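You operate a simulated robot arm through the tools that you are given. There is no shell and no other tool.

You run a simulated two-armed robot. Do the job below in one go: nothing can be reset, and whatever is moved stays where it is left.

JOB
Swap the blocked silencer in the holder for the grey one and prove its flow.
Fine: flow-test the fitted one first; valve shut ahead of the swap and at the end; the old one goes in the BLOCKED tray; leave the third. Set down upright: brown silencer.

It is judged by the outcome, as a careful person would: the job done as asked, and still so three seconds after it is handed in. It fails if anything else is knocked over, pushed out of place, dropped, spilled or broken.

ROBOT AND FRAMES
Two 7-joint arms with fingered hands on one trunk that stands fixed in place. Base frame: the origin is at the foot of the trunk, x ahead of it, y to its left, z up. Readings come in mm, rad, newtons and seconds.
The left shoulder is at [177, 170, 1028], the right one opposite. With the tool pointing down near the work surface each hand reaches from about 460 to 880 mm from the base axis, measured 20 degrees to its own side. Payload 4 kg a hand.
Tool frame (each hand has its own): the origin (TCP) lies between the finger pads and is the grasp point; the fingertips stand 26 mm ahead of it; z points along the fingers, y is the line along which they close. The gripper opens to 132 mm; its body begins 73 mm behind the TCP. The gripper is a hand of 4 fingers: y runs from the thumb to the fingers, the wrist lies at [0, 0, -224] in the tool frame, and closing takes about 1.5 s.
Orientation is that of the tool frame in the base frame, as a unit quaternion [w, x, y, z]. With the fingers straight down and closing along the base's y, the tool's x points along the base's -x, its y along +y and its z along -z.

CONTROLS
- The arms move only by the tool move_arm. It takes "left_increments", "right_increments" or both (then of equal length, played together; a hand with none holds still); each is a list of rows, each a list of 6 numbers: the turn, a rotation vector about the base's x, y, z in rad, then the shift along the base's x, y, z in mm. In form: [[rx, ry, rz, x, y, z], ...]. A call has 1 to 20 rows; each row is the pose to reach, as a shift and turn from the pose commanded when the call began. "left_gripper" and "right_gripper" are, for a hand that has rows, the finger opening in mm, from 0 to 132, set as the call begins (left out, the last holds). Each row takes 0.2 s and may step no farther than 50 mm and 0.15 rad from the row before; otherwise, or with a gripper value out of range, the whole call is refused. Where a pose cannot be reached the arm comes as near as it can. A force on the tool above 40 N (or 10 N above the force at the start of the call, whichever is more), or a blocked arm, ends the call early, and 0.2 s more pass. Each finger travels about 108 mm/s and halts on what it meets, pressing with about 23 N; the grip force reading is that of the motor and also rises with nothing between the fingers. The clock runs only during rows and for 0.2 s after the last one: add rows that repeat a pose to give the fingers time. It gives the time, the measured TCP pose, the force on the tool (base axes), the opening and the grip force at its end, in the units of the frame above (readings bear some noise), with the torque about the TCP (base axes, N m) and any sound that the robot's microphone picked up.
- Cameras (640 x 400 px; columns grow to the right, rows downward): "scene" is now at [290.2, 58.3, 1203.3]; the picture's right is [0.65, -0.76, 0.00], its down [-0.39, -0.33, -0.86] and it looks along [0.65, 0.56, -0.51] (base axes); focal length 214 px, centre (320, 200). "left" rides on the left gripper at [-73, 6, -94] in its tool frame; the picture's right is [-0.08, -1.00, 0.00], its down [0.78, -0.06, -0.62] and it looks along [0.61, -0.05, 0.79] (tool axes); focal length 230 px, centre (320, 200). "right" rides on the right gripper at [73, 6, -94] in its tool frame; the picture's right is [-0.08, 1.00, 0.00], its down [-0.78, -0.06, -0.62] and it looks along [-0.61, -0.05, 0.79] (tool axes); focal length 230 px, centre (320, 200). There is no depth. A picture from a camera that has moved, and an enlarged one, comes with that camera's place and axes in the base frame and with its lens.
- get_image(camera): a new picture of that camera. No time passes.
- raise_lower(by): moves the trunk up (or, below 0, down) by that many mm; the arms and the scene camera ride with it, the base frame stays. It gives what a move gives, with no picture.
- set_fingers(finger1, finger2, finger3, thumb_bend, hand): sets how far each is bent, from 0 (flat) to 1 (curled in); at 0.3 the hand is open as for a grip, at 0.7 the pads meet at the TCP. One left out holds its place. A second passes; each finger stops where it meets its share of the squeeze, and holds until it gets a number again. A gripper value or a shape takes the hand back. It gives what a move gives, with no picture; readings hold the bend of each and the force on the fingers (four entries, about 0 where the hand has none), thumb and palm.
- set_grasp(shape, hand): the hand has 4 fingers and takes this shape, open, in about a second: jaw (thumb against the fingers, like two jaws); tri (thumb and two fingers); tip (a fingertip pinch); poke (one finger out to press); point (the index stretched); flat (the hand flat); cup (the hand cupped); fist (a fist). The gripper value then closes the fingers along that shape, each until it touches; the sizes above hold for jaw. It gives what a move gives, with no picture.
- pan_tilt(pan, tilt): turns the head with the scene camera to pan (to the left, within 1.396 rad either way) and tilt (down, from -0.506 to 1.204), counted from straight ahead of the robot (the tilt from the chest, where the trunk bows). It gives what a move gives.
- inspect(camera, box): a new picture of the part [left, top, right, bottom] of that camera's present view, enlarged. No time passes.
- sign_off(): hands the job in; it is judged then, once.

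Places have to be worked out from the pictures, the camera data and where the tool is seen. Open the grippers and draw the arms clear of the work before you hand the job in, unless the task says otherwise.

The tools are called after ">>>" as a command line: name --argument value ..., lists and objects as JSON in quotes. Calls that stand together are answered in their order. move_arm: Moves the arms, as the interface text tells. Its arguments: {"type":"object","properties":{"left_increments":{"type":"array"},"left_gripper":{"type":"number"},"right_increments":{"type":"array"},"right_gripper":{"type":"number"}},"required":[]} The other tools are called the same way: raise_lower (by) moves the trunk up or down; set_grasp (shape, hand) gives the hand a shape; set_fingers (finger1, finger2, finger3, thumb_bend, hand) moves the fingers one by one; pan_tilt (pan, tilt) turns the head that bears the scene camera; get_image (camera) takes a picture; inspect (camera, box) takes an enlarged picture of a part of a camera's view; sign_off () hands the job in.

At the start:

```text
time_s: 0.0
left_ee_pos: [390.4, 496.7, 1116.2]
left_tcp_rot: [0.0, 0.0, 1.0, 0.0]
left_ft_force: [0.6, 0.2, -0.5]
left_ft_torque: [0.03, 0.01, 0.04]
left_gripper_width: 132.0
left_grip_force: 0.1
left_shape: jaw
left_bend: [0.3, 0.3, 0.3, 0.3]
left_finger forces: [0.1, 0.0, 0.0, 0.2, 0.0, 0.0]
right_ee_pos: [530.3, 12.1, 1083.8]
right_tcp_rot: [0.001, 0.0, 1.0, -0.001]
right_ft_force: [0.4, 0.6, -0.2]
right_ft_torque: [-0.01, -0.01, 0.05]
right_gripper_width: 131.9
right_grip_force: 0.1
right_shape: jaw
right_bend: [0.3, 0.3, 0.3, 0.3]
right_finger forces: [0.0, 0.0, 0.0, 0.1, 0.0, 0.0]
trunk travel left (down, up): [-50.0, 301.0]
head pan, tilt (commanded): [0.707, 0.532]
```

scene: 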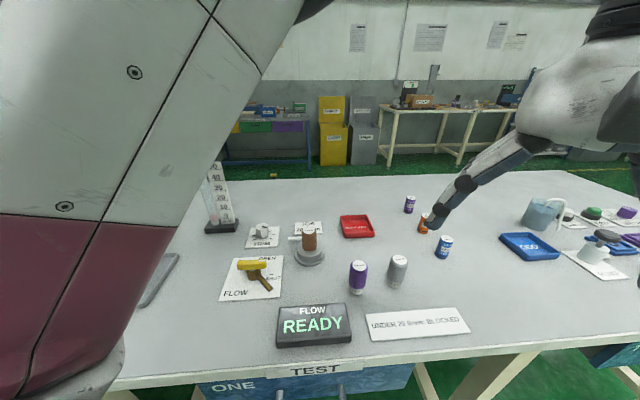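
right: 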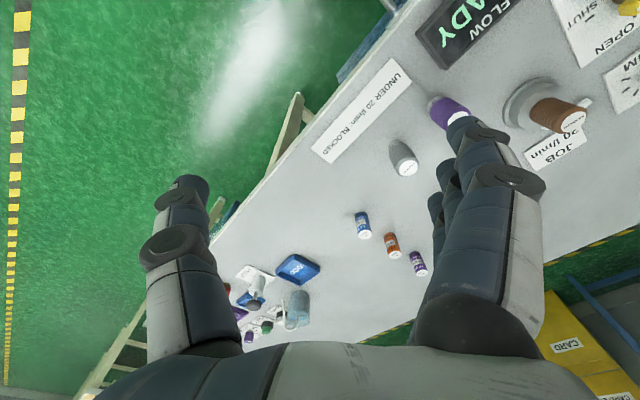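
left: 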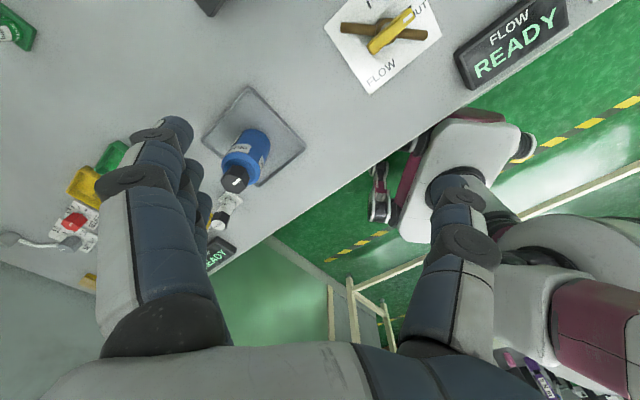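

The scene shows a holder with the brown silencer, a valve with a yellow handle, a FLOW READY display, and a purple and a grey silencer. I'll enlarge the views to read the labels before I move anything.

>>> inspect --camera "scene" --box '[190, 150, 350, 250]'

>>> inspect --camera "scene" --box '[200, 240, 360, 340]'

>>> inspect --camera "scene" --box '[330, 180, 490, 280]'

>>> inspect --camera "scene" --box '[340, 260, 500, 360]'

>>> inspect --camera "scene" --box '[480, 170, 640, 270]'

>>> inspect --camera "right" --box '[400, 0, 640, 150]'

>>> inspect --camera "left" --box '[320, 0, 560, 150]'

```text
4.00 times, centred on (270, 200) of scene
camera zoom: at [290.2, 58.3, 1203.3], right [0.65, -0.76, 0.0], down [-0.39, -0.33, -0.86], along [0.65, 0.56, -0.51], focal length 858 px, centre (520, 200)
```

zoom: 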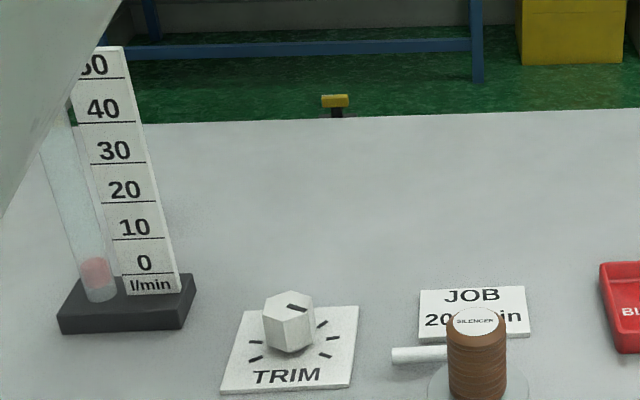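

```text
4.00 times, centred on (280, 290) of scene
camera zoom: at [290.2, 58.3, 1203.3], right [0.65, -0.76, 0.0], down [-0.39, -0.33, -0.86], along [0.65, 0.56, -0.51], focal length 858 px, centre (480, -160)
```

zoom: 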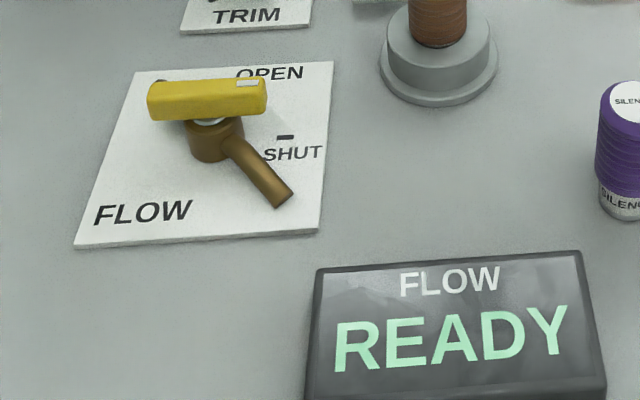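

```text
4.00 times, centred on (410, 230) of scene
camera zoom: at [290.2, 58.3, 1203.3], right [0.65, -0.76, 0.0], down [-0.39, -0.33, -0.86], along [0.65, 0.56, -0.51], focal length 858 px, centre (-40, 80)
```

zoom: 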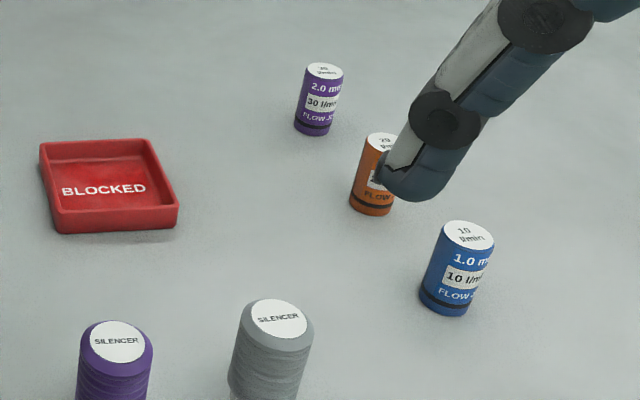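

```text
4.00 times, centred on (420, 310) of scene
camera zoom: at [290.2, 58.3, 1203.3], right [0.65, -0.76, 0.0], down [-0.39, -0.33, -0.86], along [0.65, 0.56, -0.51], focal length 858 px, centre (-80, -240)
```

zoom: 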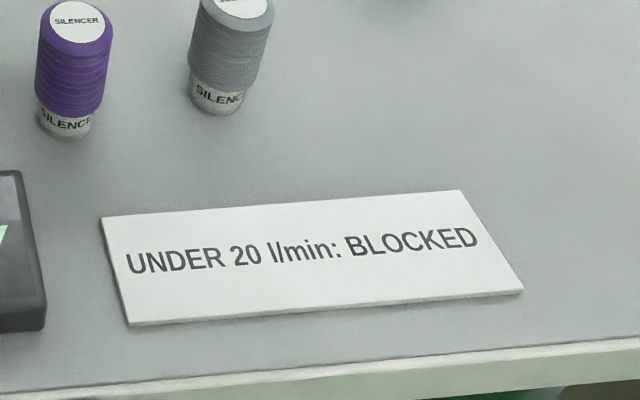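

```text
4.00 times, centred on (560, 220) of scene
camera zoom: at [290.2, 58.3, 1203.3], right [0.65, -0.76, 0.0], down [-0.39, -0.33, -0.86], along [0.65, 0.56, -0.51], focal length 858 px, centre (-640, 120)
```

zoom: 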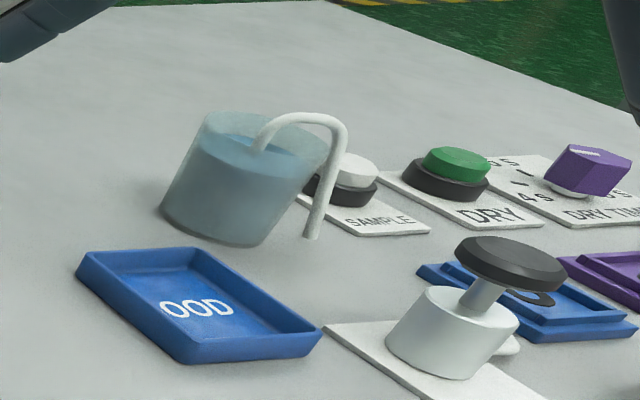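

```text
2.67 times, centred on (520, 75) of right
camera zoom: at [457.5, 17.5, 1178.3], right [0.08, 1.0, 0.0], down [0.78, -0.06, 0.62], along [0.61, -0.05, -0.79], focal length 614 px, centre (-213, 533)
```

zoom: 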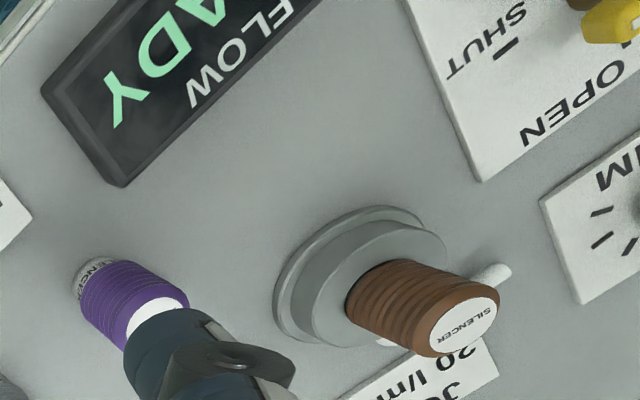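

```text
2.67 times, centred on (440, 75) of left
camera zoom: at [462.0, 501.8, 1210.0], right [0.08, -1.0, 0.0], down [-0.78, -0.06, 0.62], along [-0.61, -0.05, -0.79], focal length 614 px, centre (0, 533)
```

zoom: 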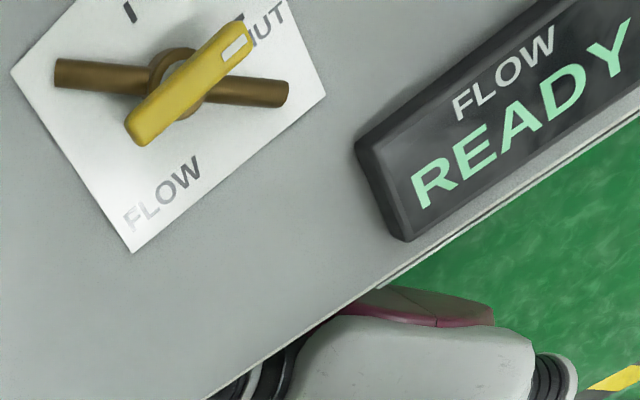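

The handle's white mark seems to point at SHUT, the display says READY, and the tube reads 0. The BLOCKED tray is red, and the third silencer is purple. I'll pan and tilt the head for a steeper view of the station.

>>> pan_tilt --pan 0.72 --tilt 0.85

>>> get_image --camera "scene"

```text
time_s: 0.8
left_ee_pos: [389.3, 494.8, 1119.3]
left_tcp_rot: [0.001, 0.0, 1.0, 0.0]
left_ft_force: [0.1, -0.3, -0.6]
left_ft_torque: [0.01, -0.01, 0.0]
left_gripper_width: 131.8
left_grip_force: 0.2
left_shape: jaw
left_bend: [0.3, 0.3, 0.3, 0.3]
left_finger forces: [0.0, 0.1, 0.1, 0.0, 0.0, 0.1]
right_ee_pos: [531.1, 11.6, 1085.8]
right_tcp_rot: [0.0, 0.0, 1.0, 0.0]
right_ft_force: [-0.8, -1.0, -0.6]
right_ft_torque: [0.02, 0.01, 0.0]
right_gripper_width: 132.0
right_grip_force: 0.0
right_shape: jaw
right_bend: [0.3, 0.3, 0.3, 0.3]
right_finger forces: [0.0, 0.1, 0.0, 0.0, 0.0, 0.0]
trunk travel left (down, up): [-50.0, 301.0]
head pan, tilt (commanded): [0.721, 0.85]
```

```text
taken
camera scene: at [280.1, 51.0, 1176.7], right [0.66, -0.75, 0.0], down [-0.56, -0.5, -0.66], along [0.5, 0.44, -0.75], focal length 214 px, centre (320, 200)
```

scene: 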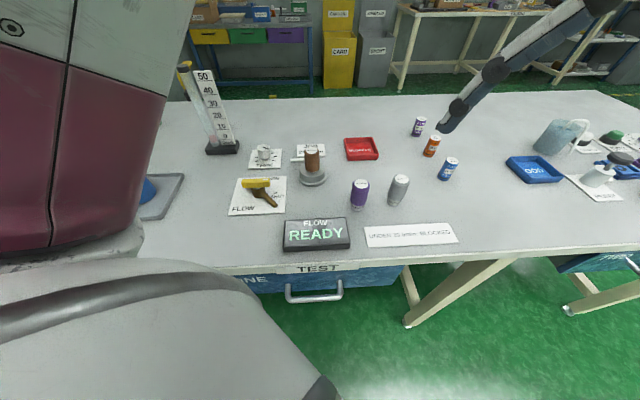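

The steeper view shows the station clearly, but the left arm hides part of it. I'll move the left hand high above the station, at about (640, 400, 1130), so its camera looks back at the valve, holder and silencers.

>>> move_arm --left_increments '[[0, 0, 0, 42, -16, 2], [0, 0, 0, 84, -32, 4], [0, 0, 0, 126, -48, 6], [0, 0, 0, 168, -64, 8], [0, 0, 0, 210, -80, 10], [0, 0, 0, 250, -95, 12]]'

>>> get_image --camera "left"

>>> get_image --camera "scene"

```text
time_s: 2.2
left_ee_pos: [639.1, 402.4, 1128.0]
left_tcp_rot: [0.001, 0.0, 1.0, 0.001]
left_ft_force: [-0.9, 0.4, -0.6]
left_ft_torque: [-0.01, 0.0, 0.01]
left_gripper_width: 131.8
left_grip_force: 0.0
left_shape: jaw
left_bend: [0.3, 0.3, 0.3, 0.3]
left_finger forces: [0.0, 0.0, 0.0, 0.1, 0.1, 0.0]
right_ee_pos: [531.9, 12.5, 1084.6]
right_tcp_rot: [0.001, 0.0, 1.0, -0.001]
right_ft_force: [-0.3, -0.4, 0.5]
right_ft_torque: [-0.01, -0.06, 0.0]
right_gripper_width: 131.9
right_grip_force: 0.1
right_shape: jaw
right_bend: [0.3, 0.3, 0.3, 0.3]
right_finger forces: [0.0, 0.1, 0.0, 0.1, 0.0, 0.0]
trunk travel left (down, up): [-50.0, 301.0]
head pan, tilt (commanded): [0.721, 0.85]
```

```text
taken
camera left: at [713.2, 406.9, 1221.0], right [0.08, -1.0, 0.0], down [-0.79, -0.06, 0.62], along [-0.61, -0.05, -0.79], focal length 230 px, centre (320, 200)
```

left: 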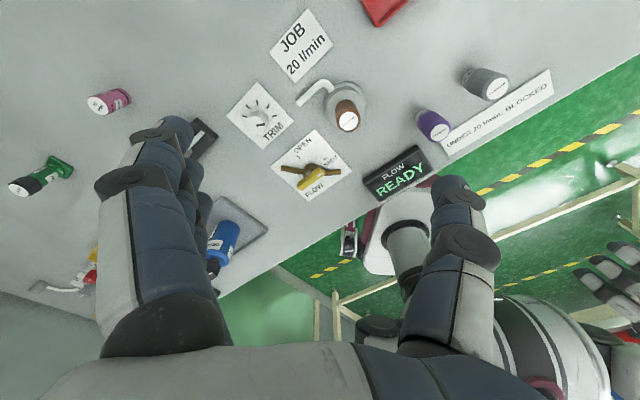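

```text
taken
camera scene: at [280.6, 51.4, 1176.2], right [0.66, -0.75, 0.0], down [-0.56, -0.5, -0.66], along [0.5, 0.44, -0.75], focal length 214 px, centre (320, 200)
```

scene: 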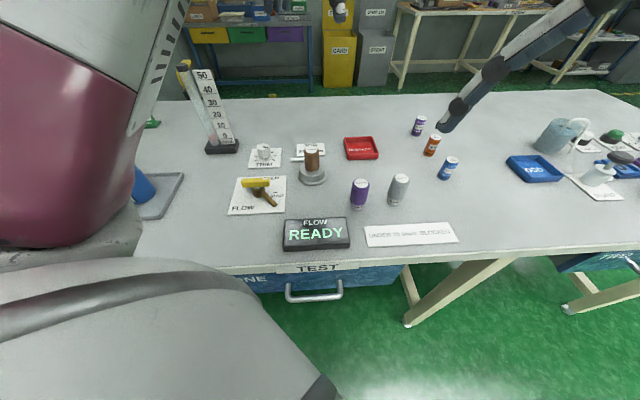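

The left camera now has a good overhead view. I'll enlarge it for accurate pixel positions of the valve, the holder, the trim knob and the silencers.

>>> inspect --camera "left" --box '[260, 120, 372, 190]'

>>> inspect --camera "left" --box '[210, 60, 402, 180]'

>>> inspect --camera "left" --box '[370, 40, 562, 160]'

>>> inspect --camera "scene" --box '[200, 130, 328, 210]'

>>> inspect --camera "scene" --box '[330, 120, 458, 200]'

>>> inspect --camera "scene" --box '[160, 50, 256, 160]'

```text
5.71 times, centred on (316, 155) of left
camera zoom: at [713.2, 406.9, 1221.0], right [0.08, -1.0, 0.0], down [-0.79, -0.06, 0.62], along [-0.61, -0.05, -0.79], focal length 1315 px, centre (343, 457)
```

zoom: 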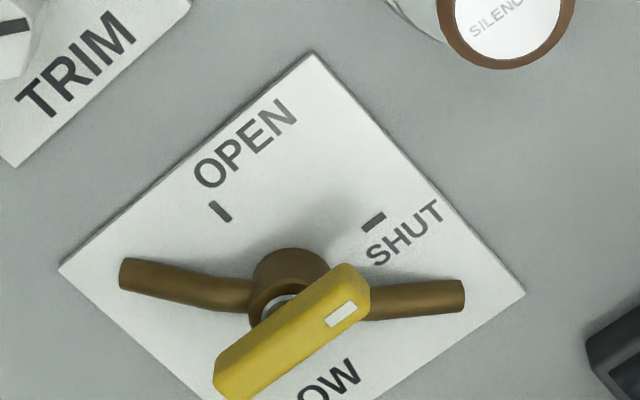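

```text
3.33 times, centred on (306, 120) of left
camera zoom: at [713.2, 406.9, 1221.0], right [0.08, -1.0, 0.0], down [-0.79, -0.06, 0.62], along [-0.61, -0.05, -0.79], focal length 767 px, centre (367, 467)
```

zoom: 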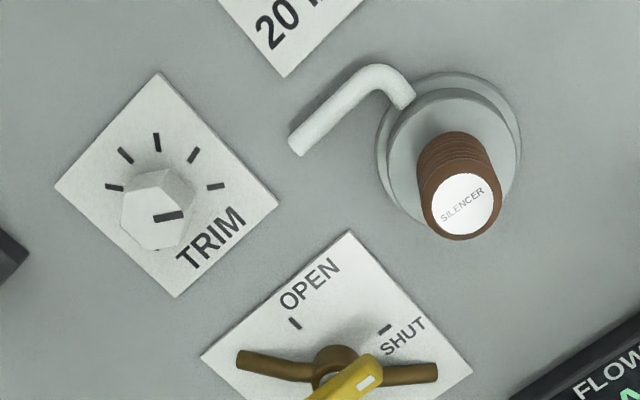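

```text
3.33 times, centred on (466, 100) of left
camera zoom: at [713.2, 406.9, 1221.0], right [0.08, -1.0, 0.0], down [-0.79, -0.06, 0.62], along [-0.61, -0.05, -0.79], focal length 767 px, centre (-167, 533)
```

zoom: 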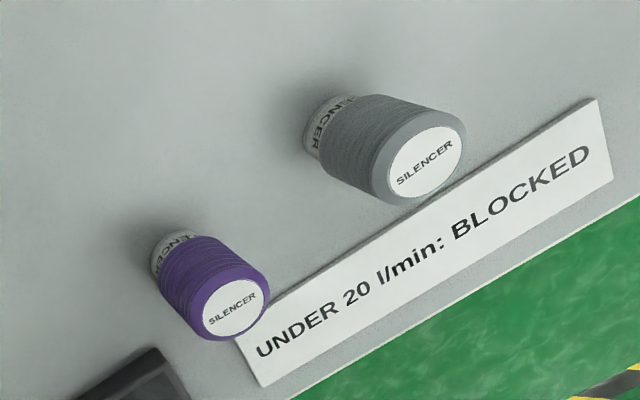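

```text
5.00 times, centred on (264, 170) of scene
camera zoom: at [280.6, 51.4, 1176.2], right [0.66, -0.75, 0.0], down [-0.56, -0.5, -0.66], along [0.5, 0.44, -0.75], focal length 1072 px, centre (600, 350)
```

zoom: 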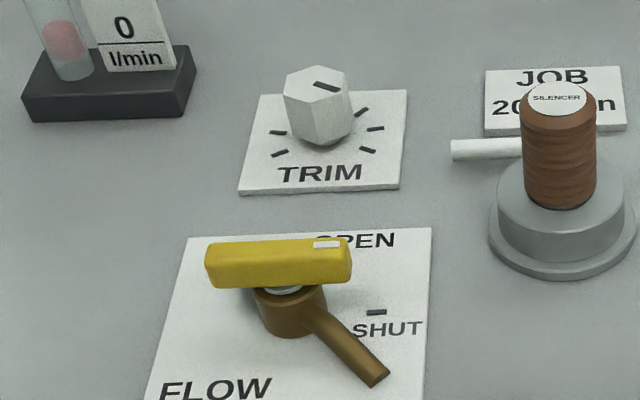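

```text
5.00 times, centred on (394, 160) of scene
camera zoom: at [280.6, 51.4, 1176.2], right [0.66, -0.75, 0.0], down [-0.56, -0.5, -0.66], along [0.5, 0.44, -0.75], focal length 1072 px, centre (-50, 400)
```

zoom: 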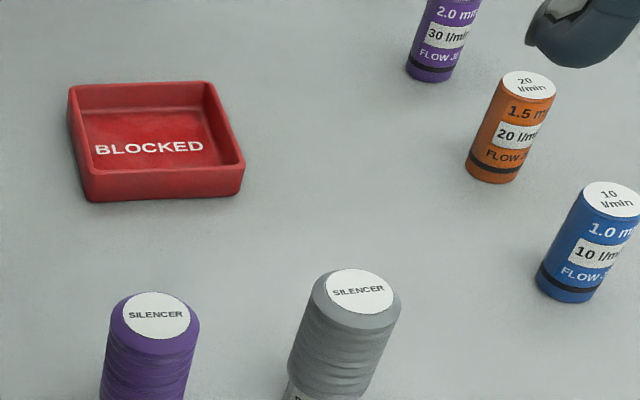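

```text
3.64 times, centred on (208, 105) of scene
camera zoom: at [280.6, 51.4, 1176.2], right [0.66, -0.75, 0.0], down [-0.56, -0.5, -0.66], along [0.5, 0.44, -0.75], focal length 780 px, centre (727, 546)
```

zoom: 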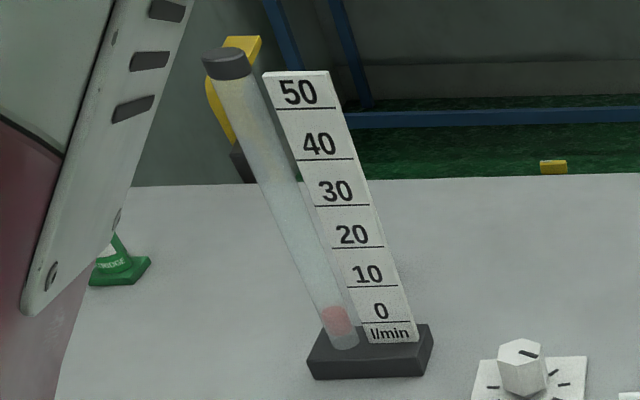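

Triangulating from the left and scene cameras gives these estimates:
- **Table:** z ≈ 780.
- **Valve:** pivot ≈ (456, 405), handle top z ≈ 833. The handle points at SHUT (−45°); OPEN is at +45°.
- **Brown silencer:** top ≈ (593, 352, 867).
- **Grey silencer:** top ≈ (655, 144, 857).
- **Purple silencer:** top ≈ (585, 201, 857).

Next I'll check the right camera and take close-ups of the valve and holder.

>>> get_image --camera "right"

>>> inspect --camera "scene" --box '[228, 165, 292, 205]'

>>> inspect --camera "scene" --box '[284, 140, 348, 180]'

>>> inspect --camera "left" --box '[280, 150, 344, 190]'

>>> inspect --camera "left" --box '[310, 70, 390, 140]'

```text
taken
camera right: at [457.9, 17.6, 1178.0], right [0.08, 1.0, 0.0], down [0.79, -0.06, 0.62], along [0.61, -0.05, -0.79], focal length 230 px, centre (320, 200)
```

right: 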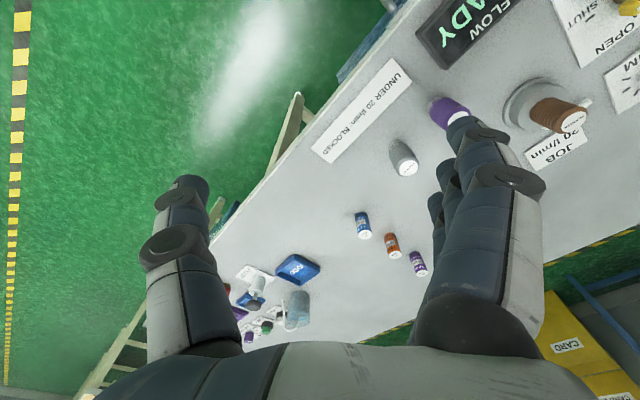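

```text
10.00 times, centred on (260, 185) of scene
camera zoom: at [280.6, 51.4, 1176.2], right [0.66, -0.75, 0.0], down [-0.56, -0.5, -0.66], along [0.5, 0.44, -0.75], focal length 2145 px, centre (920, 350)
```

zoom: 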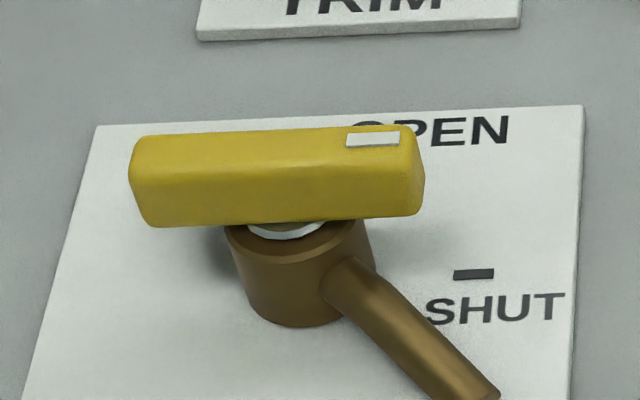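

```text
10.00 times, centred on (316, 160) of scene
camera zoom: at [280.6, 51.4, 1176.2], right [0.66, -0.75, 0.0], down [-0.56, -0.5, -0.66], along [0.5, 0.44, -0.75], focal length 2145 px, centre (360, 600)
```

zoom: 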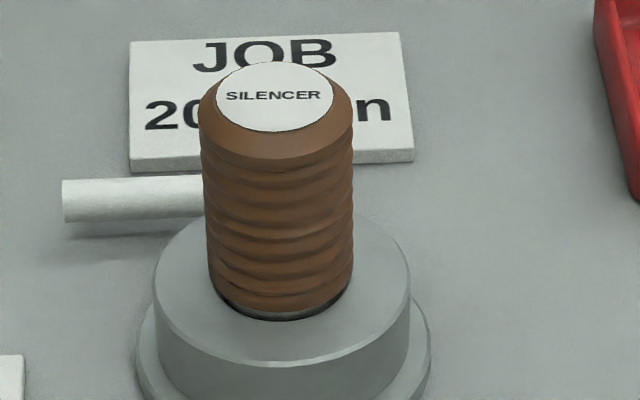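

```text
10.00 times, centred on (312, 170) of left
camera zoom: at [713.2, 406.9, 1221.0], right [0.08, -1.0, 0.0], down [-0.79, -0.06, 0.62], along [-0.61, -0.05, -0.79], focal length 2301 px, centre (400, 500)
```

zoom: 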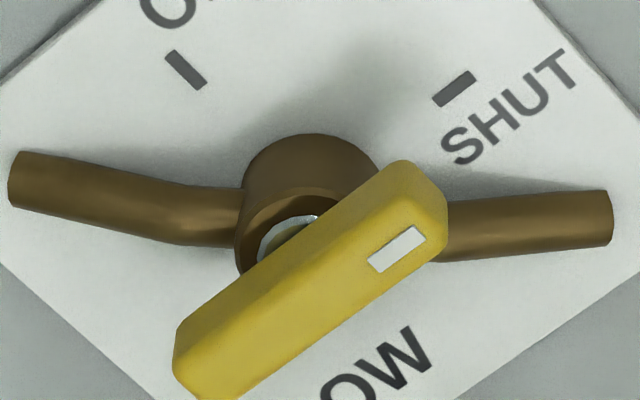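

```text
5.71 times, centred on (350, 105) of left
camera zoom: at [713.2, 406.9, 1221.0], right [0.08, -1.0, 0.0], down [-0.79, -0.06, 0.62], along [-0.61, -0.05, -0.79], focal length 1315 px, centre (149, 743)
```

zoom: 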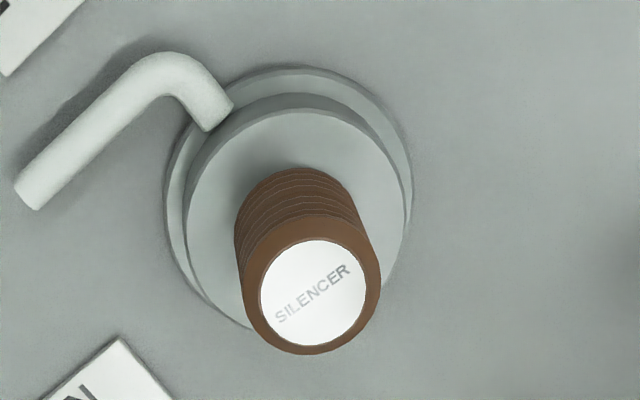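

The holder top is at about z = 806 and centre (594, 353). The brown silencer's stub sits about 15 mm into it, and the valve handle is about 68 × 15 × 18 mm with its top at 833. I'll bring the left hand above the valve and yaw it −45°, so the fingers will close across the handle.

>>> move_arm --left_increments '[[0, 0, -0.13, -30, 0, -18], [0, 0, -0.26, -60, 1, -36], [0, 0, -0.39, -91, 1, -54], [0, 0, -0.52, -122, 2, -72], [0, 0, -0.65, -152, 2, -90], [0, 0, -0.785, -183, 3, -108]]' --left_gripper 80

>>> get_image --camera "left"

>>> get_image --camera "scene"

>>> get_image --camera "right"

```text
time_s: 3.8
left_ee_pos: [447.9, 457.1, 1000.5]
left_tcp_rot: [0.014, 0.351, 0.935, -0.042]
left_ft_force: [0.6, -0.7, -0.4]
left_ft_torque: [0.06, -0.01, 0.0]
left_gripper_width: 80.3
left_grip_force: 0.1
left_shape: jaw
left_bend: [0.71, 0.71, 0.71, 0.69]
left_finger forces: [0.0, 0.0, 0.0, 0.0, 0.0, 0.1]
left hand out of reach, approached as far as the arm can: row 3, 4, 5, 6
right_ee_pos: [528.9, 12.1, 1086.9]
right_tcp_rot: [0.002, 0.0, 1.0, 0.0]
right_ft_force: [0.4, 1.0, 0.8]
right_ft_torque: [-0.02, -0.02, -0.02]
right_gripper_width: 132.1
right_grip_force: 0.1
right_shape: jaw
right_bend: [0.3, 0.3, 0.3, 0.3]
right_finger forces: [0.1, 0.1, 0.1, 0.0, 0.0, 0.0]
trunk travel left (down, up): [-50.0, 301.0]
head pan, tilt (commanded): [0.721, 0.85]
stopped in row 6 (left hand): the arm was blocked; the commanded pose is now the measured one
```

```text
taken
camera left: at [507.1, 421.4, 1095.5], right [-0.6, -0.8, 0.07], down [-0.63, 0.52, 0.57], along [-0.5, 0.3, -0.82], focal length 230 px, centre (320, 200)
```

left: 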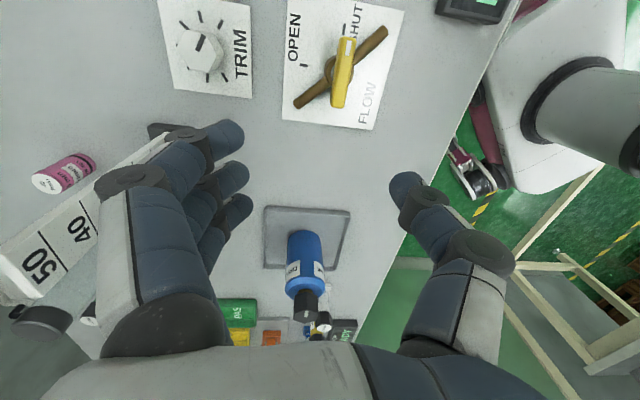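

```text
taken
camera scene: at [281.0, 51.3, 1179.6], right [0.64, -0.76, 0.0], down [-0.56, -0.47, -0.68], along [0.52, 0.44, -0.73], focal length 214 px, centre (320, 200)
```

scene: 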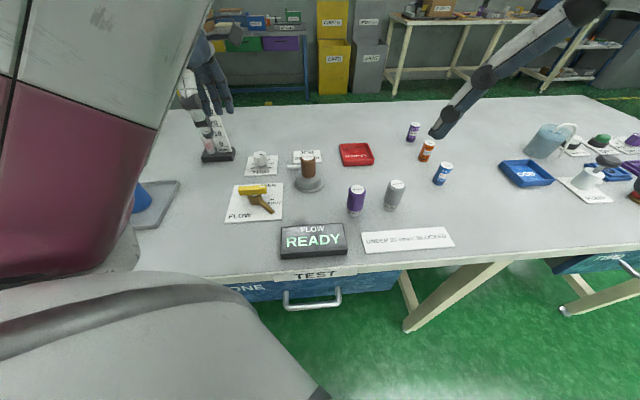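

```text
taken
camera right: at [455.9, 17.9, 1180.4], right [0.08, 1.0, 0.0], down [0.78, -0.06, 0.62], along [0.62, -0.05, -0.78], focal length 230 px, centre (320, 200)
```

right: 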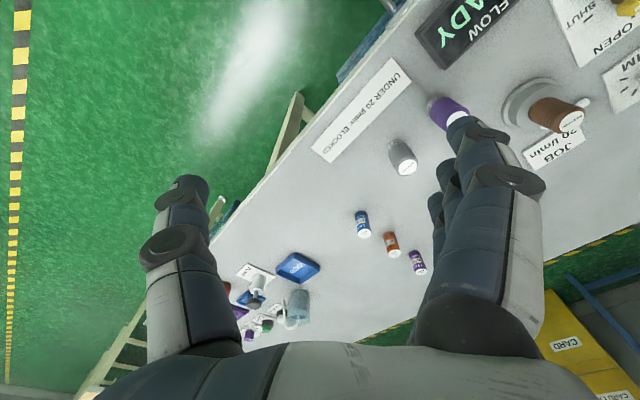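

The arm says it is blocked and can't reach this yaw here, and the hand is close to the flow tube. I'll check whether anything is touching before I back out.

>>> inspect --camera "scene" --box '[150, 40, 278, 170]'

>>> inspect --camera "left" --box '[0, 100, 260, 340]'

```text
3.08 times, centred on (214, 105) of scene
camera zoom: at [281.0, 51.3, 1179.6], right [0.64, -0.76, 0.0], down [-0.56, -0.47, -0.68], along [0.52, 0.44, -0.73], focal length 660 px, centre (646, 492)
```

zoom: 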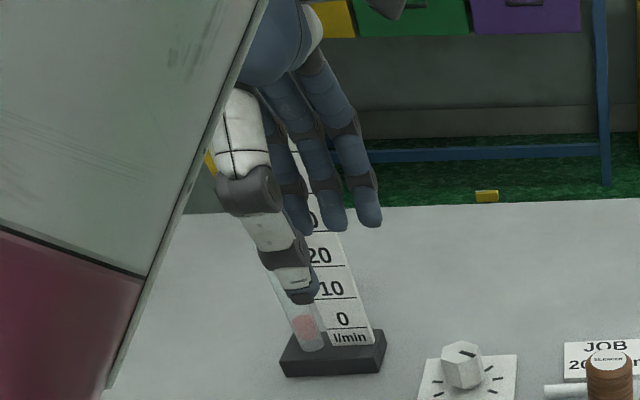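

```text
1.67 times, centred on (130, 220) of left
camera zoom: at [507.1, 421.4, 1095.5], right [-0.6, -0.8, 0.07], down [-0.63, 0.52, 0.57], along [-0.5, 0.3, -0.82], focal length 384 px, centre (637, 167)
```

zoom: 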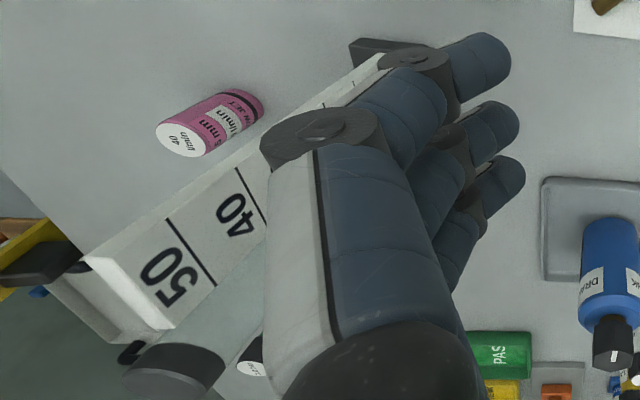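

Nothing is touching; the tube is well behind the hand. I'll back out upward and away, turning the yaw back to neutral.

>>> move_arm --left_increments '[[0.016, 0.005, 0.13, 25, -8, 30], [0.033, 0.011, 0.27, 50, -16, 55], [0.05, 0.017, 0.41, 75, -25, 80], [0.067, 0.022, 0.55, 90, -32, 100], [0.086, 0.028, 0.69, 102, -37, 110], [0.086, 0.0286, 0.718, 112, -37, 120]]'

>>> get_image --camera "left"

>>> get_image --camera "scene"

```text
time_s: 5.2
left_ee_pos: [560.8, 425.5, 1113.8]
left_tcp_rot: [-0.002, -0.007, 1.0, -0.007]
left_ft_force: [0.2, -0.4, -0.5]
left_ft_torque: [0.01, -0.02, 0.0]
left_gripper_width: 80.4
left_grip_force: 0.0
left_shape: jaw
left_bend: [0.71, 0.71, 0.71, 0.69]
left_finger forces: [0.1, 0.1, 0.0, 0.0, 0.0, 0.0]
right_ee_pos: [530.7, 12.2, 1085.8]
right_tcp_rot: [0.0, 0.0, 1.0, 0.001]
right_ft_force: [-0.5, -0.2, 0.1]
right_ft_torque: [-0.04, 0.03, 0.01]
right_gripper_width: 132.0
right_grip_force: 0.0
right_shape: jaw
right_bend: [0.3, 0.3, 0.3, 0.3]
right_finger forces: [0.0, 0.0, 0.0, 0.0, 0.1, 0.0]
trunk travel left (down, up): [-50.0, 301.0]
head pan, tilt (commanded): [0.721, 0.85]
```

```text
taken
camera left: at [633.3, 433.0, 1206.5], right [0.09, -1.0, 0.01], down [-0.78, -0.06, 0.62], along [-0.62, -0.07, -0.78], focal length 230 px, centre (320, 200)
```

left: 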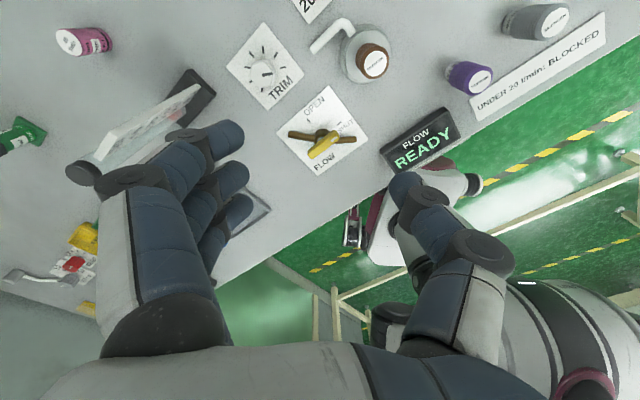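

```text
taken
camera scene: at [277.2, 51.9, 1174.9], right [0.68, -0.73, 0.0], down [-0.56, -0.52, -0.64], along [0.47, 0.44, -0.77], focal length 214 px, centre (320, 200)
```

scene: 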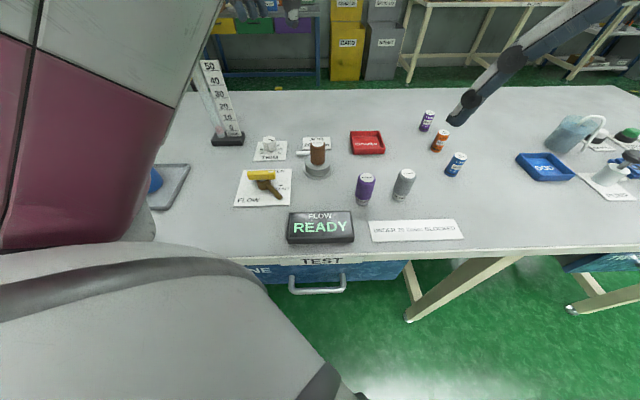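

The hand is back at neutral yaw, and the scene is unchanged. I'll test what is reachable over the valve: first neutral yaw at about (470, 405, 1040), then turning the positive way.

>>> move_arm --left_increments '[[0, 0, 0, -30, -7, -25], [0, 0, 0, -60, -14, -50], [0, 0, 0, -91, -20, -74], [0, 0, 0.14, -91, -20, -74], [0, 0, 0.28, -91, -20, -74], [0, 0, 0.42, -91, -20, -74]]'

>>> get_image --camera "scene"

>>> get_image --camera "left"

```text
time_s: 6.8
left_ee_pos: [468.6, 456.3, 1024.0]
left_tcp_rot: [-0.013, -0.243, 0.969, -0.041]
left_ft_force: [-1.2, 0.2, -0.5]
left_ft_torque: [0.02, -0.02, -0.01]
left_gripper_width: 80.4
left_grip_force: 0.2
left_shape: jaw
left_bend: [0.71, 0.71, 0.71, 0.69]
left_finger forces: [0.0, 0.1, 0.1, 0.0, 0.0, 0.0]
left hand out of reach, approached as far as the arm can: row 2, 3, 4, 5, 6
right_ee_pos: [529.3, 13.3, 1087.0]
right_tcp_rot: [0.001, 0.0, 1.0, 0.0]
right_ft_force: [-0.2, -0.2, -0.1]
right_ft_torque: [-0.01, 0.01, 0.0]
right_gripper_width: 132.1
right_grip_force: 0.1
right_shape: jaw
right_bend: [0.3, 0.3, 0.3, 0.3]
right_finger forces: [0.1, 0.1, 0.1, 0.1, 0.1, 0.1]
trunk travel left (down, up): [-50.0, 301.0]
head pan, tilt (commanded): [0.721, 0.85]
stopped in row 6 (left hand): the arm was blocked; the commanded pose is now the measured one
```

```text
taken
camera scene: at [280.6, 50.7, 1179.0], right [0.64, -0.77, 0.0], down [-0.57, -0.48, -0.67], along [0.52, 0.43, -0.74], focal length 214 px, centre (320, 200)
```

scene: 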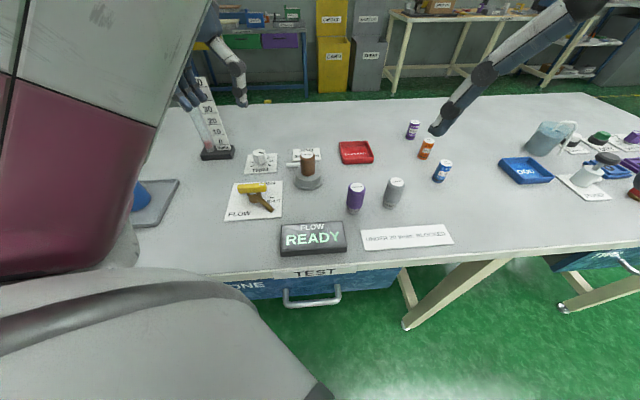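

```text
taken
camera left: at [529.3, 503.1, 1112.5], right [0.54, -0.84, 0.07], down [-0.66, -0.37, 0.65], along [-0.52, -0.4, -0.75], focal length 230 px, centre (320, 200)
```

left: 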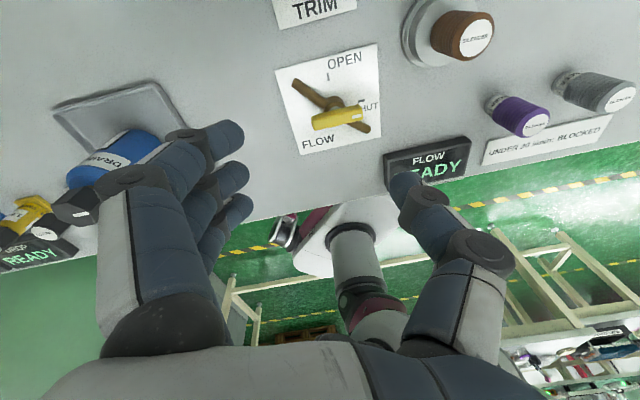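

The limit here looks positional: the wrist is too high and too close to the shoulder. It stops at y ≈ 456 whichever way I turn the yaw. I'll back out to neutral at about (560, 425) and go down to z ≈ 930, still above everything except the tube, before coming in to the valve.

>>> move_arm --left_increments '[[0.02, -0.006, -0.12, 23, -8, 15], [0.041, -0.013, -0.245, 46, -16, 30], [0.062, -0.02, -0.37, 69, -24, 36], [0.083, -0.026, -0.491, 92, -31, 36], [0.083, -0.026, -0.491, 92, -31, 0], [0.083, -0.026, -0.491, 92, -31, -45], [0.083, -0.026, -0.491, 92, -31, -94]]'

>>> get_image --camera "scene"

>>> get_image --camera "left"

```text
time_s: 8.4
left_ee_pos: [562.2, 425.7, 928.5]
left_tcp_rot: [0.0, 0.001, 1.0, 0.003]
left_ft_force: [0.5, 0.9, 0.1]
left_ft_torque: [-0.02, -0.02, -0.03]
left_gripper_width: 80.5
left_grip_force: 0.1
left_shape: jaw
left_bend: [0.71, 0.71, 0.71, 0.69]
left_finger forces: [0.1, 0.0, 0.0, 0.0, 0.1, 0.1]
right_ee_pos: [531.6, 12.6, 1084.2]
right_tcp_rot: [0.0, 0.0, 1.0, 0.0]
right_ft_force: [1.3, 0.1, -0.7]
right_ft_torque: [-0.02, 0.01, -0.02]
right_gripper_width: 132.0
right_grip_force: 0.0
right_shape: jaw
right_bend: [0.3, 0.3, 0.3, 0.3]
right_finger forces: [0.0, 0.0, 0.0, 0.0, 0.1, 0.0]
trunk travel left (down, up): [-50.0, 301.0]
head pan, tilt (commanded): [0.721, 0.85]
```

```text
taken
camera scene: at [281.0, 51.9, 1176.2], right [0.66, -0.75, 0.0], down [-0.56, -0.5, -0.66], along [0.5, 0.44, -0.75], focal length 214 px, centre (320, 200)
```

scene: 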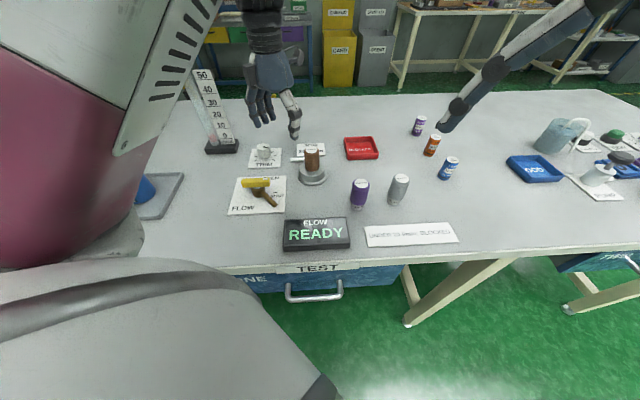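

```text
taken
camera left: at [634.0, 429.3, 1021.3], right [0.07, -1.0, 0.0], down [-0.79, -0.06, 0.62], along [-0.61, -0.04, -0.79], focal length 230 px, centre (320, 200)
```

left: 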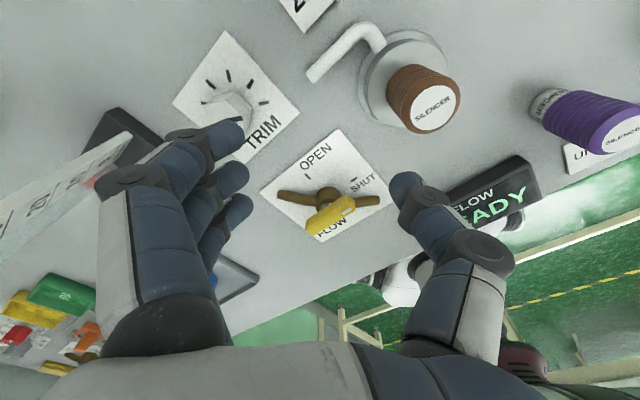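

I'm at z = 928 with a clear path. I'll slide toward the valve at this height with neutral yaw to test reach.

>>> move_arm --left_increments '[[0, 0, 0, -35, -7, 0], [0, 0, 0, -70, -14, 0], [0, 0, 0, -106, -21, 0]]'

>>> get_image --camera "scene"

>>> get_image --camera "left"

```text
time_s: 9.2
left_ee_pos: [447.1, 424.9, 908.6]
left_tcp_rot: [-0.006, -0.021, 0.999, -0.027]
left_ft_force: [-0.5, -0.7, -0.6]
left_ft_torque: [-0.01, -0.03, -0.01]
left_gripper_width: 80.4
left_grip_force: 0.0
left_shape: jaw
left_bend: [0.71, 0.71, 0.71, 0.69]
left_finger forces: [0.0, 0.0, 0.1, 0.0, 0.0, 0.0]
left hand out of reach, approached as far as the arm can: row 3
right_ee_pos: [531.6, 13.6, 1084.4]
right_tcp_rot: [0.0, 0.0, 1.0, 0.0]
right_ft_force: [-0.4, -0.1, 0.2]
right_ft_torque: [0.01, -0.02, 0.0]
right_gripper_width: 131.7
right_grip_force: 0.1
right_shape: jaw
right_bend: [0.3, 0.3, 0.3, 0.3]
right_finger forces: [0.0, 0.0, 0.2, 0.0, 0.0, 0.1]
trunk travel left (down, up): [-50.0, 301.0]
head pan, tilt (commanded): [0.721, 0.85]
```

```text
taken
camera scene: at [284.6, 48.4, 1177.6], right [0.61, -0.79, 0.0], down [-0.58, -0.45, -0.68], along [0.53, 0.42, -0.74], focal length 214 px, centre (320, 200)
```

scene: 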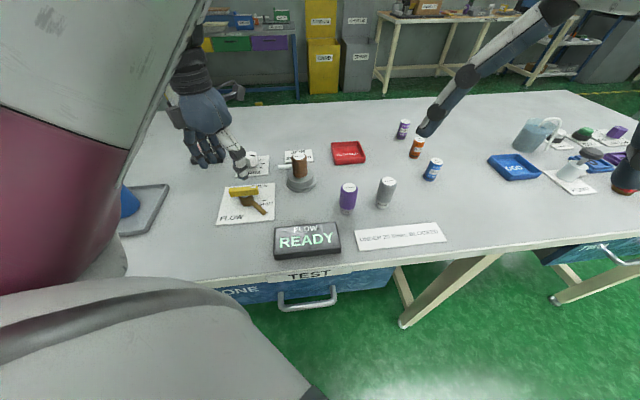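

```text
taken
camera left: at [520.8, 437.5, 1000.0], right [0.12, -0.99, 0.05], down [-0.78, -0.06, 0.63], along [-0.62, -0.12, -0.78], focal length 230 px, centre (320, 200)
```

left: 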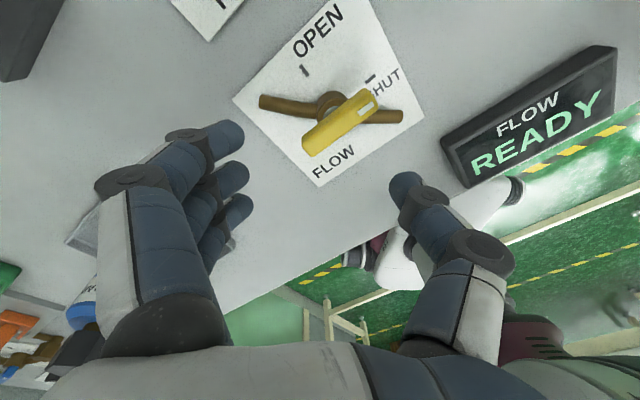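

Reach improves as the hand gets lower relative to the shoulder, so raising the trunk should help. I'll raise it 120 mm, with the arms and camera riding along.

>>> raise_lower --by 120

>>> get_image --camera "scene"

```text
time_s: 10.7
left_ee_pos: [458.0, 415.1, 1042.7]
left_tcp_rot: [-0.002, 0.001, 1.0, 0.002]
left_ft_force: [0.3, 1.6, 0.4]
left_ft_torque: [0.0, 0.04, -0.02]
left_gripper_width: 80.2
left_grip_force: 0.1
left_shape: jaw
left_bend: [0.71, 0.71, 0.71, 0.69]
left_finger forces: [0.0, 0.1, 0.1, 0.0, 0.1, 0.0]
right_ee_pos: [533.3, 12.1, 1203.1]
right_tcp_rot: [0.0, 0.0, 1.0, 0.0]
right_ft_force: [0.5, -0.6, 0.1]
right_ft_torque: [0.01, 0.03, 0.03]
right_gripper_width: 132.4
right_grip_force: 0.0
right_shape: jaw
right_bend: [0.3, 0.3, 0.3, 0.3]
right_finger forces: [0.0, 0.0, 0.0, 0.1, 0.0, 0.1]
trunk travel left (down, up): [-170.0, 181.0]
head pan, tilt (commanded): [0.721, 0.85]
```

```text
taken
camera scene: at [157.2, 51.4, 1313.4], right [0.66, -0.75, 0.0], down [-0.56, -0.5, -0.66], along [0.5, 0.44, -0.75], focal length 214 px, centre (320, 200)
```

scene: 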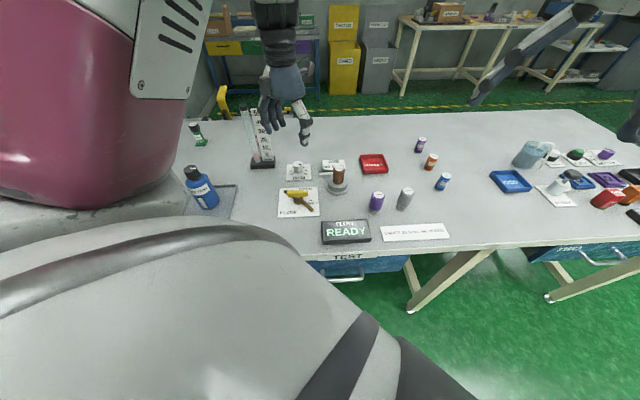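

Raising the trunk also moved the shoulders back, which gives more room near the valve. The hand now holds (458, 415, 1043) upright. I'll yaw −45° in place and bring it over the pivot.

>>> move_arm --left_increments '[[0, 0, -0.13, 0, 0, 0], [0, 0, -0.26, 0, 0, -10], [0, 0, -0.39, 0, 0, -20], [0, 0, -0.52, 0, 0, -30], [0, 0, -0.65, 0, 0, -40], [0, 0, -0.785, 0, 0, -50]]'

>>> get_image --camera "scene"

>>> get_image --camera "left"

```text
time_s: 12.1
left_ee_pos: [455.4, 416.0, 993.4]
left_tcp_rot: [0.0, 0.384, 0.924, 0.002]
left_ft_force: [0.3, -0.1, -0.2]
left_ft_torque: [0.01, -0.01, -0.02]
left_gripper_width: 80.1
left_grip_force: 0.1
left_shape: jaw
left_bend: [0.71, 0.71, 0.71, 0.69]
left_finger forces: [0.1, 0.1, 0.1, 0.0, 0.0, 0.0]
right_ee_pos: [531.7, 11.9, 1204.7]
right_tcp_rot: [0.0, 0.0, 1.0, 0.0]
right_ft_force: [0.6, -0.4, -0.9]
right_ft_torque: [-0.01, -0.02, 0.03]
right_gripper_width: 131.8
right_grip_force: 0.0
right_shape: jaw
right_bend: [0.3, 0.3, 0.3, 0.3]
right_finger forces: [0.0, 0.0, 0.1, 0.0, 0.0, 0.0]
trunk travel left (down, up): [-170.0, 181.0]
head pan, tilt (commanded): [0.721, 0.85]
```

```text
taken
camera scene: at [156.1, 51.6, 1313.7], right [0.66, -0.75, 0.0], down [-0.56, -0.5, -0.66], along [0.5, 0.44, -0.75], focal length 214 px, centre (320, 200)
```

scene: 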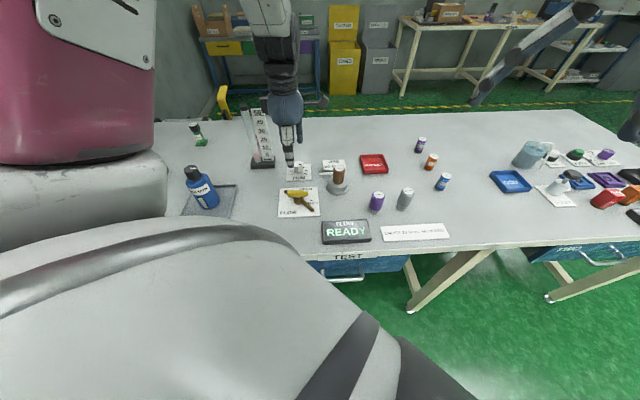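

```text
taken
camera left: at [512.0, 367.0, 1085.8], right [-0.65, -0.76, 0.0], down [-0.6, 0.51, 0.62], along [-0.47, 0.41, -0.79], focal length 230 px, centre (320, 200)
```

left: 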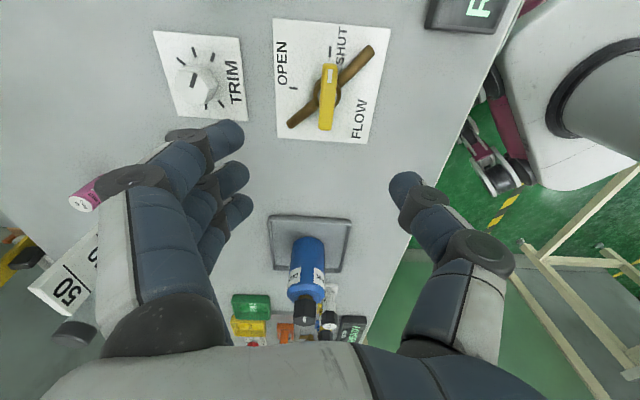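

Yaw −45° is reachable here. Before going down, I'll check the full 90° turn toward OPEN at this safe height and then come back.

>>> move_arm --left_increments '[[0, 0, 0.145, 0, 0, 0], [0, 0, 0.29, 0, 0, 0], [0, 0, 0.435, 0, 0, 0], [0, 0, 0.58, 0, 0, 0], [0, 0, 0.725, 0, 0, 0], [0, 0, 0.87, 0, 0, 0], [0, 0, 1.015, 0, 0, 0], [0, 0, 1.16, 0, 0, 0], [0, 0, 1.305, 0, 0, 0], [0, 0, 1.45, 0, 0, 0], [0, 0, 1.57, 0, 0, 0], [0, 0, 1.65, 0, 0, 0]]'

>>> get_image --camera "left"

```text
time_s: 14.7
left_ee_pos: [456.1, 414.5, 994.2]
left_tcp_rot: [-0.001, -0.419, 0.908, 0.001]
left_ft_force: [0.4, 0.1, -0.5]
left_ft_torque: [0.0, 0.03, 0.01]
left_gripper_width: 80.3
left_grip_force: 0.1
left_shape: jaw
left_bend: [0.71, 0.71, 0.71, 0.69]
left_finger forces: [0.1, 0.0, 0.0, 0.0, 0.0, 0.1]
right_ee_pos: [530.3, 11.3, 1204.6]
right_tcp_rot: [0.0, 0.0, 1.0, 0.0]
right_ft_force: [0.5, 0.0, -0.1]
right_ft_torque: [-0.03, 0.01, -0.03]
right_gripper_width: 132.2
right_grip_force: 0.0
right_shape: jaw
right_bend: [0.3, 0.3, 0.3, 0.3]
right_finger forces: [0.0, 0.0, 0.1, 0.0, 0.0, 0.1]
trunk travel left (down, up): [-170.0, 181.0]
head pan, tilt (commanded): [0.721, 0.85]
```

```text
taken
camera left: at [500.0, 473.7, 1086.8], right [0.81, -0.59, 0.0], down [-0.46, -0.64, 0.62], along [-0.36, -0.5, -0.79], focal length 230 px, centre (320, 200)
```

left: 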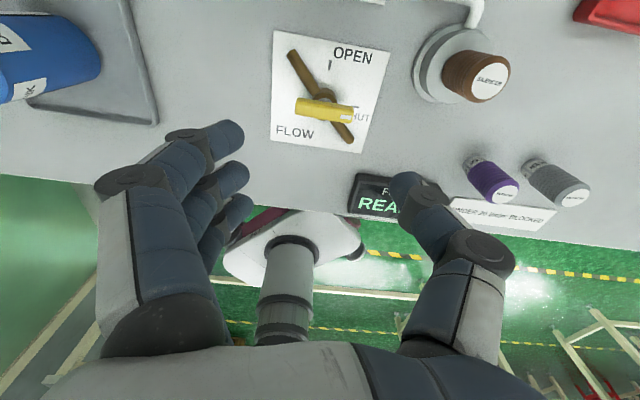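

The whole range is reachable. I'll zoom in here to fix the pivot and handle position more exactly.

>>> inspect --camera "left" --box '[270, 60, 382, 130]'

>>> inspect --camera "scene" --box '[260, 170, 340, 220]'

```text
5.71 times, centred on (326, 95) of left
camera zoom: at [500.0, 473.7, 1086.8], right [0.81, -0.59, 0.0], down [-0.46, -0.64, 0.62], along [-0.36, -0.5, -0.79], focal length 1315 px, centre (286, 800)
```

zoom: 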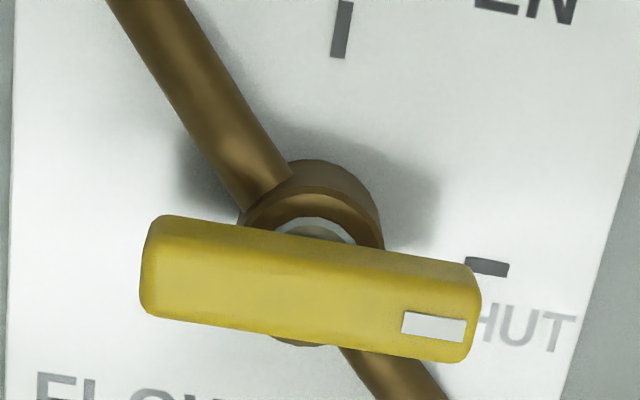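

```text
8.00 times, centred on (300, 195) of scene
camera zoom: at [155.9, 51.3, 1313.7], right [0.66, -0.75, 0.0], down [-0.56, -0.5, -0.66], along [0.5, 0.44, -0.75], focal length 1716 px, centre (480, 240)
```

zoom: 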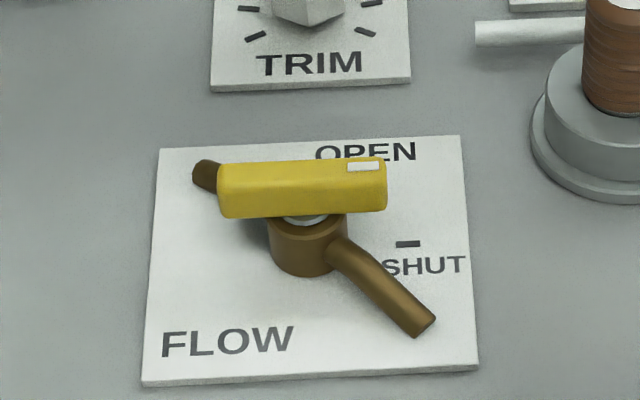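

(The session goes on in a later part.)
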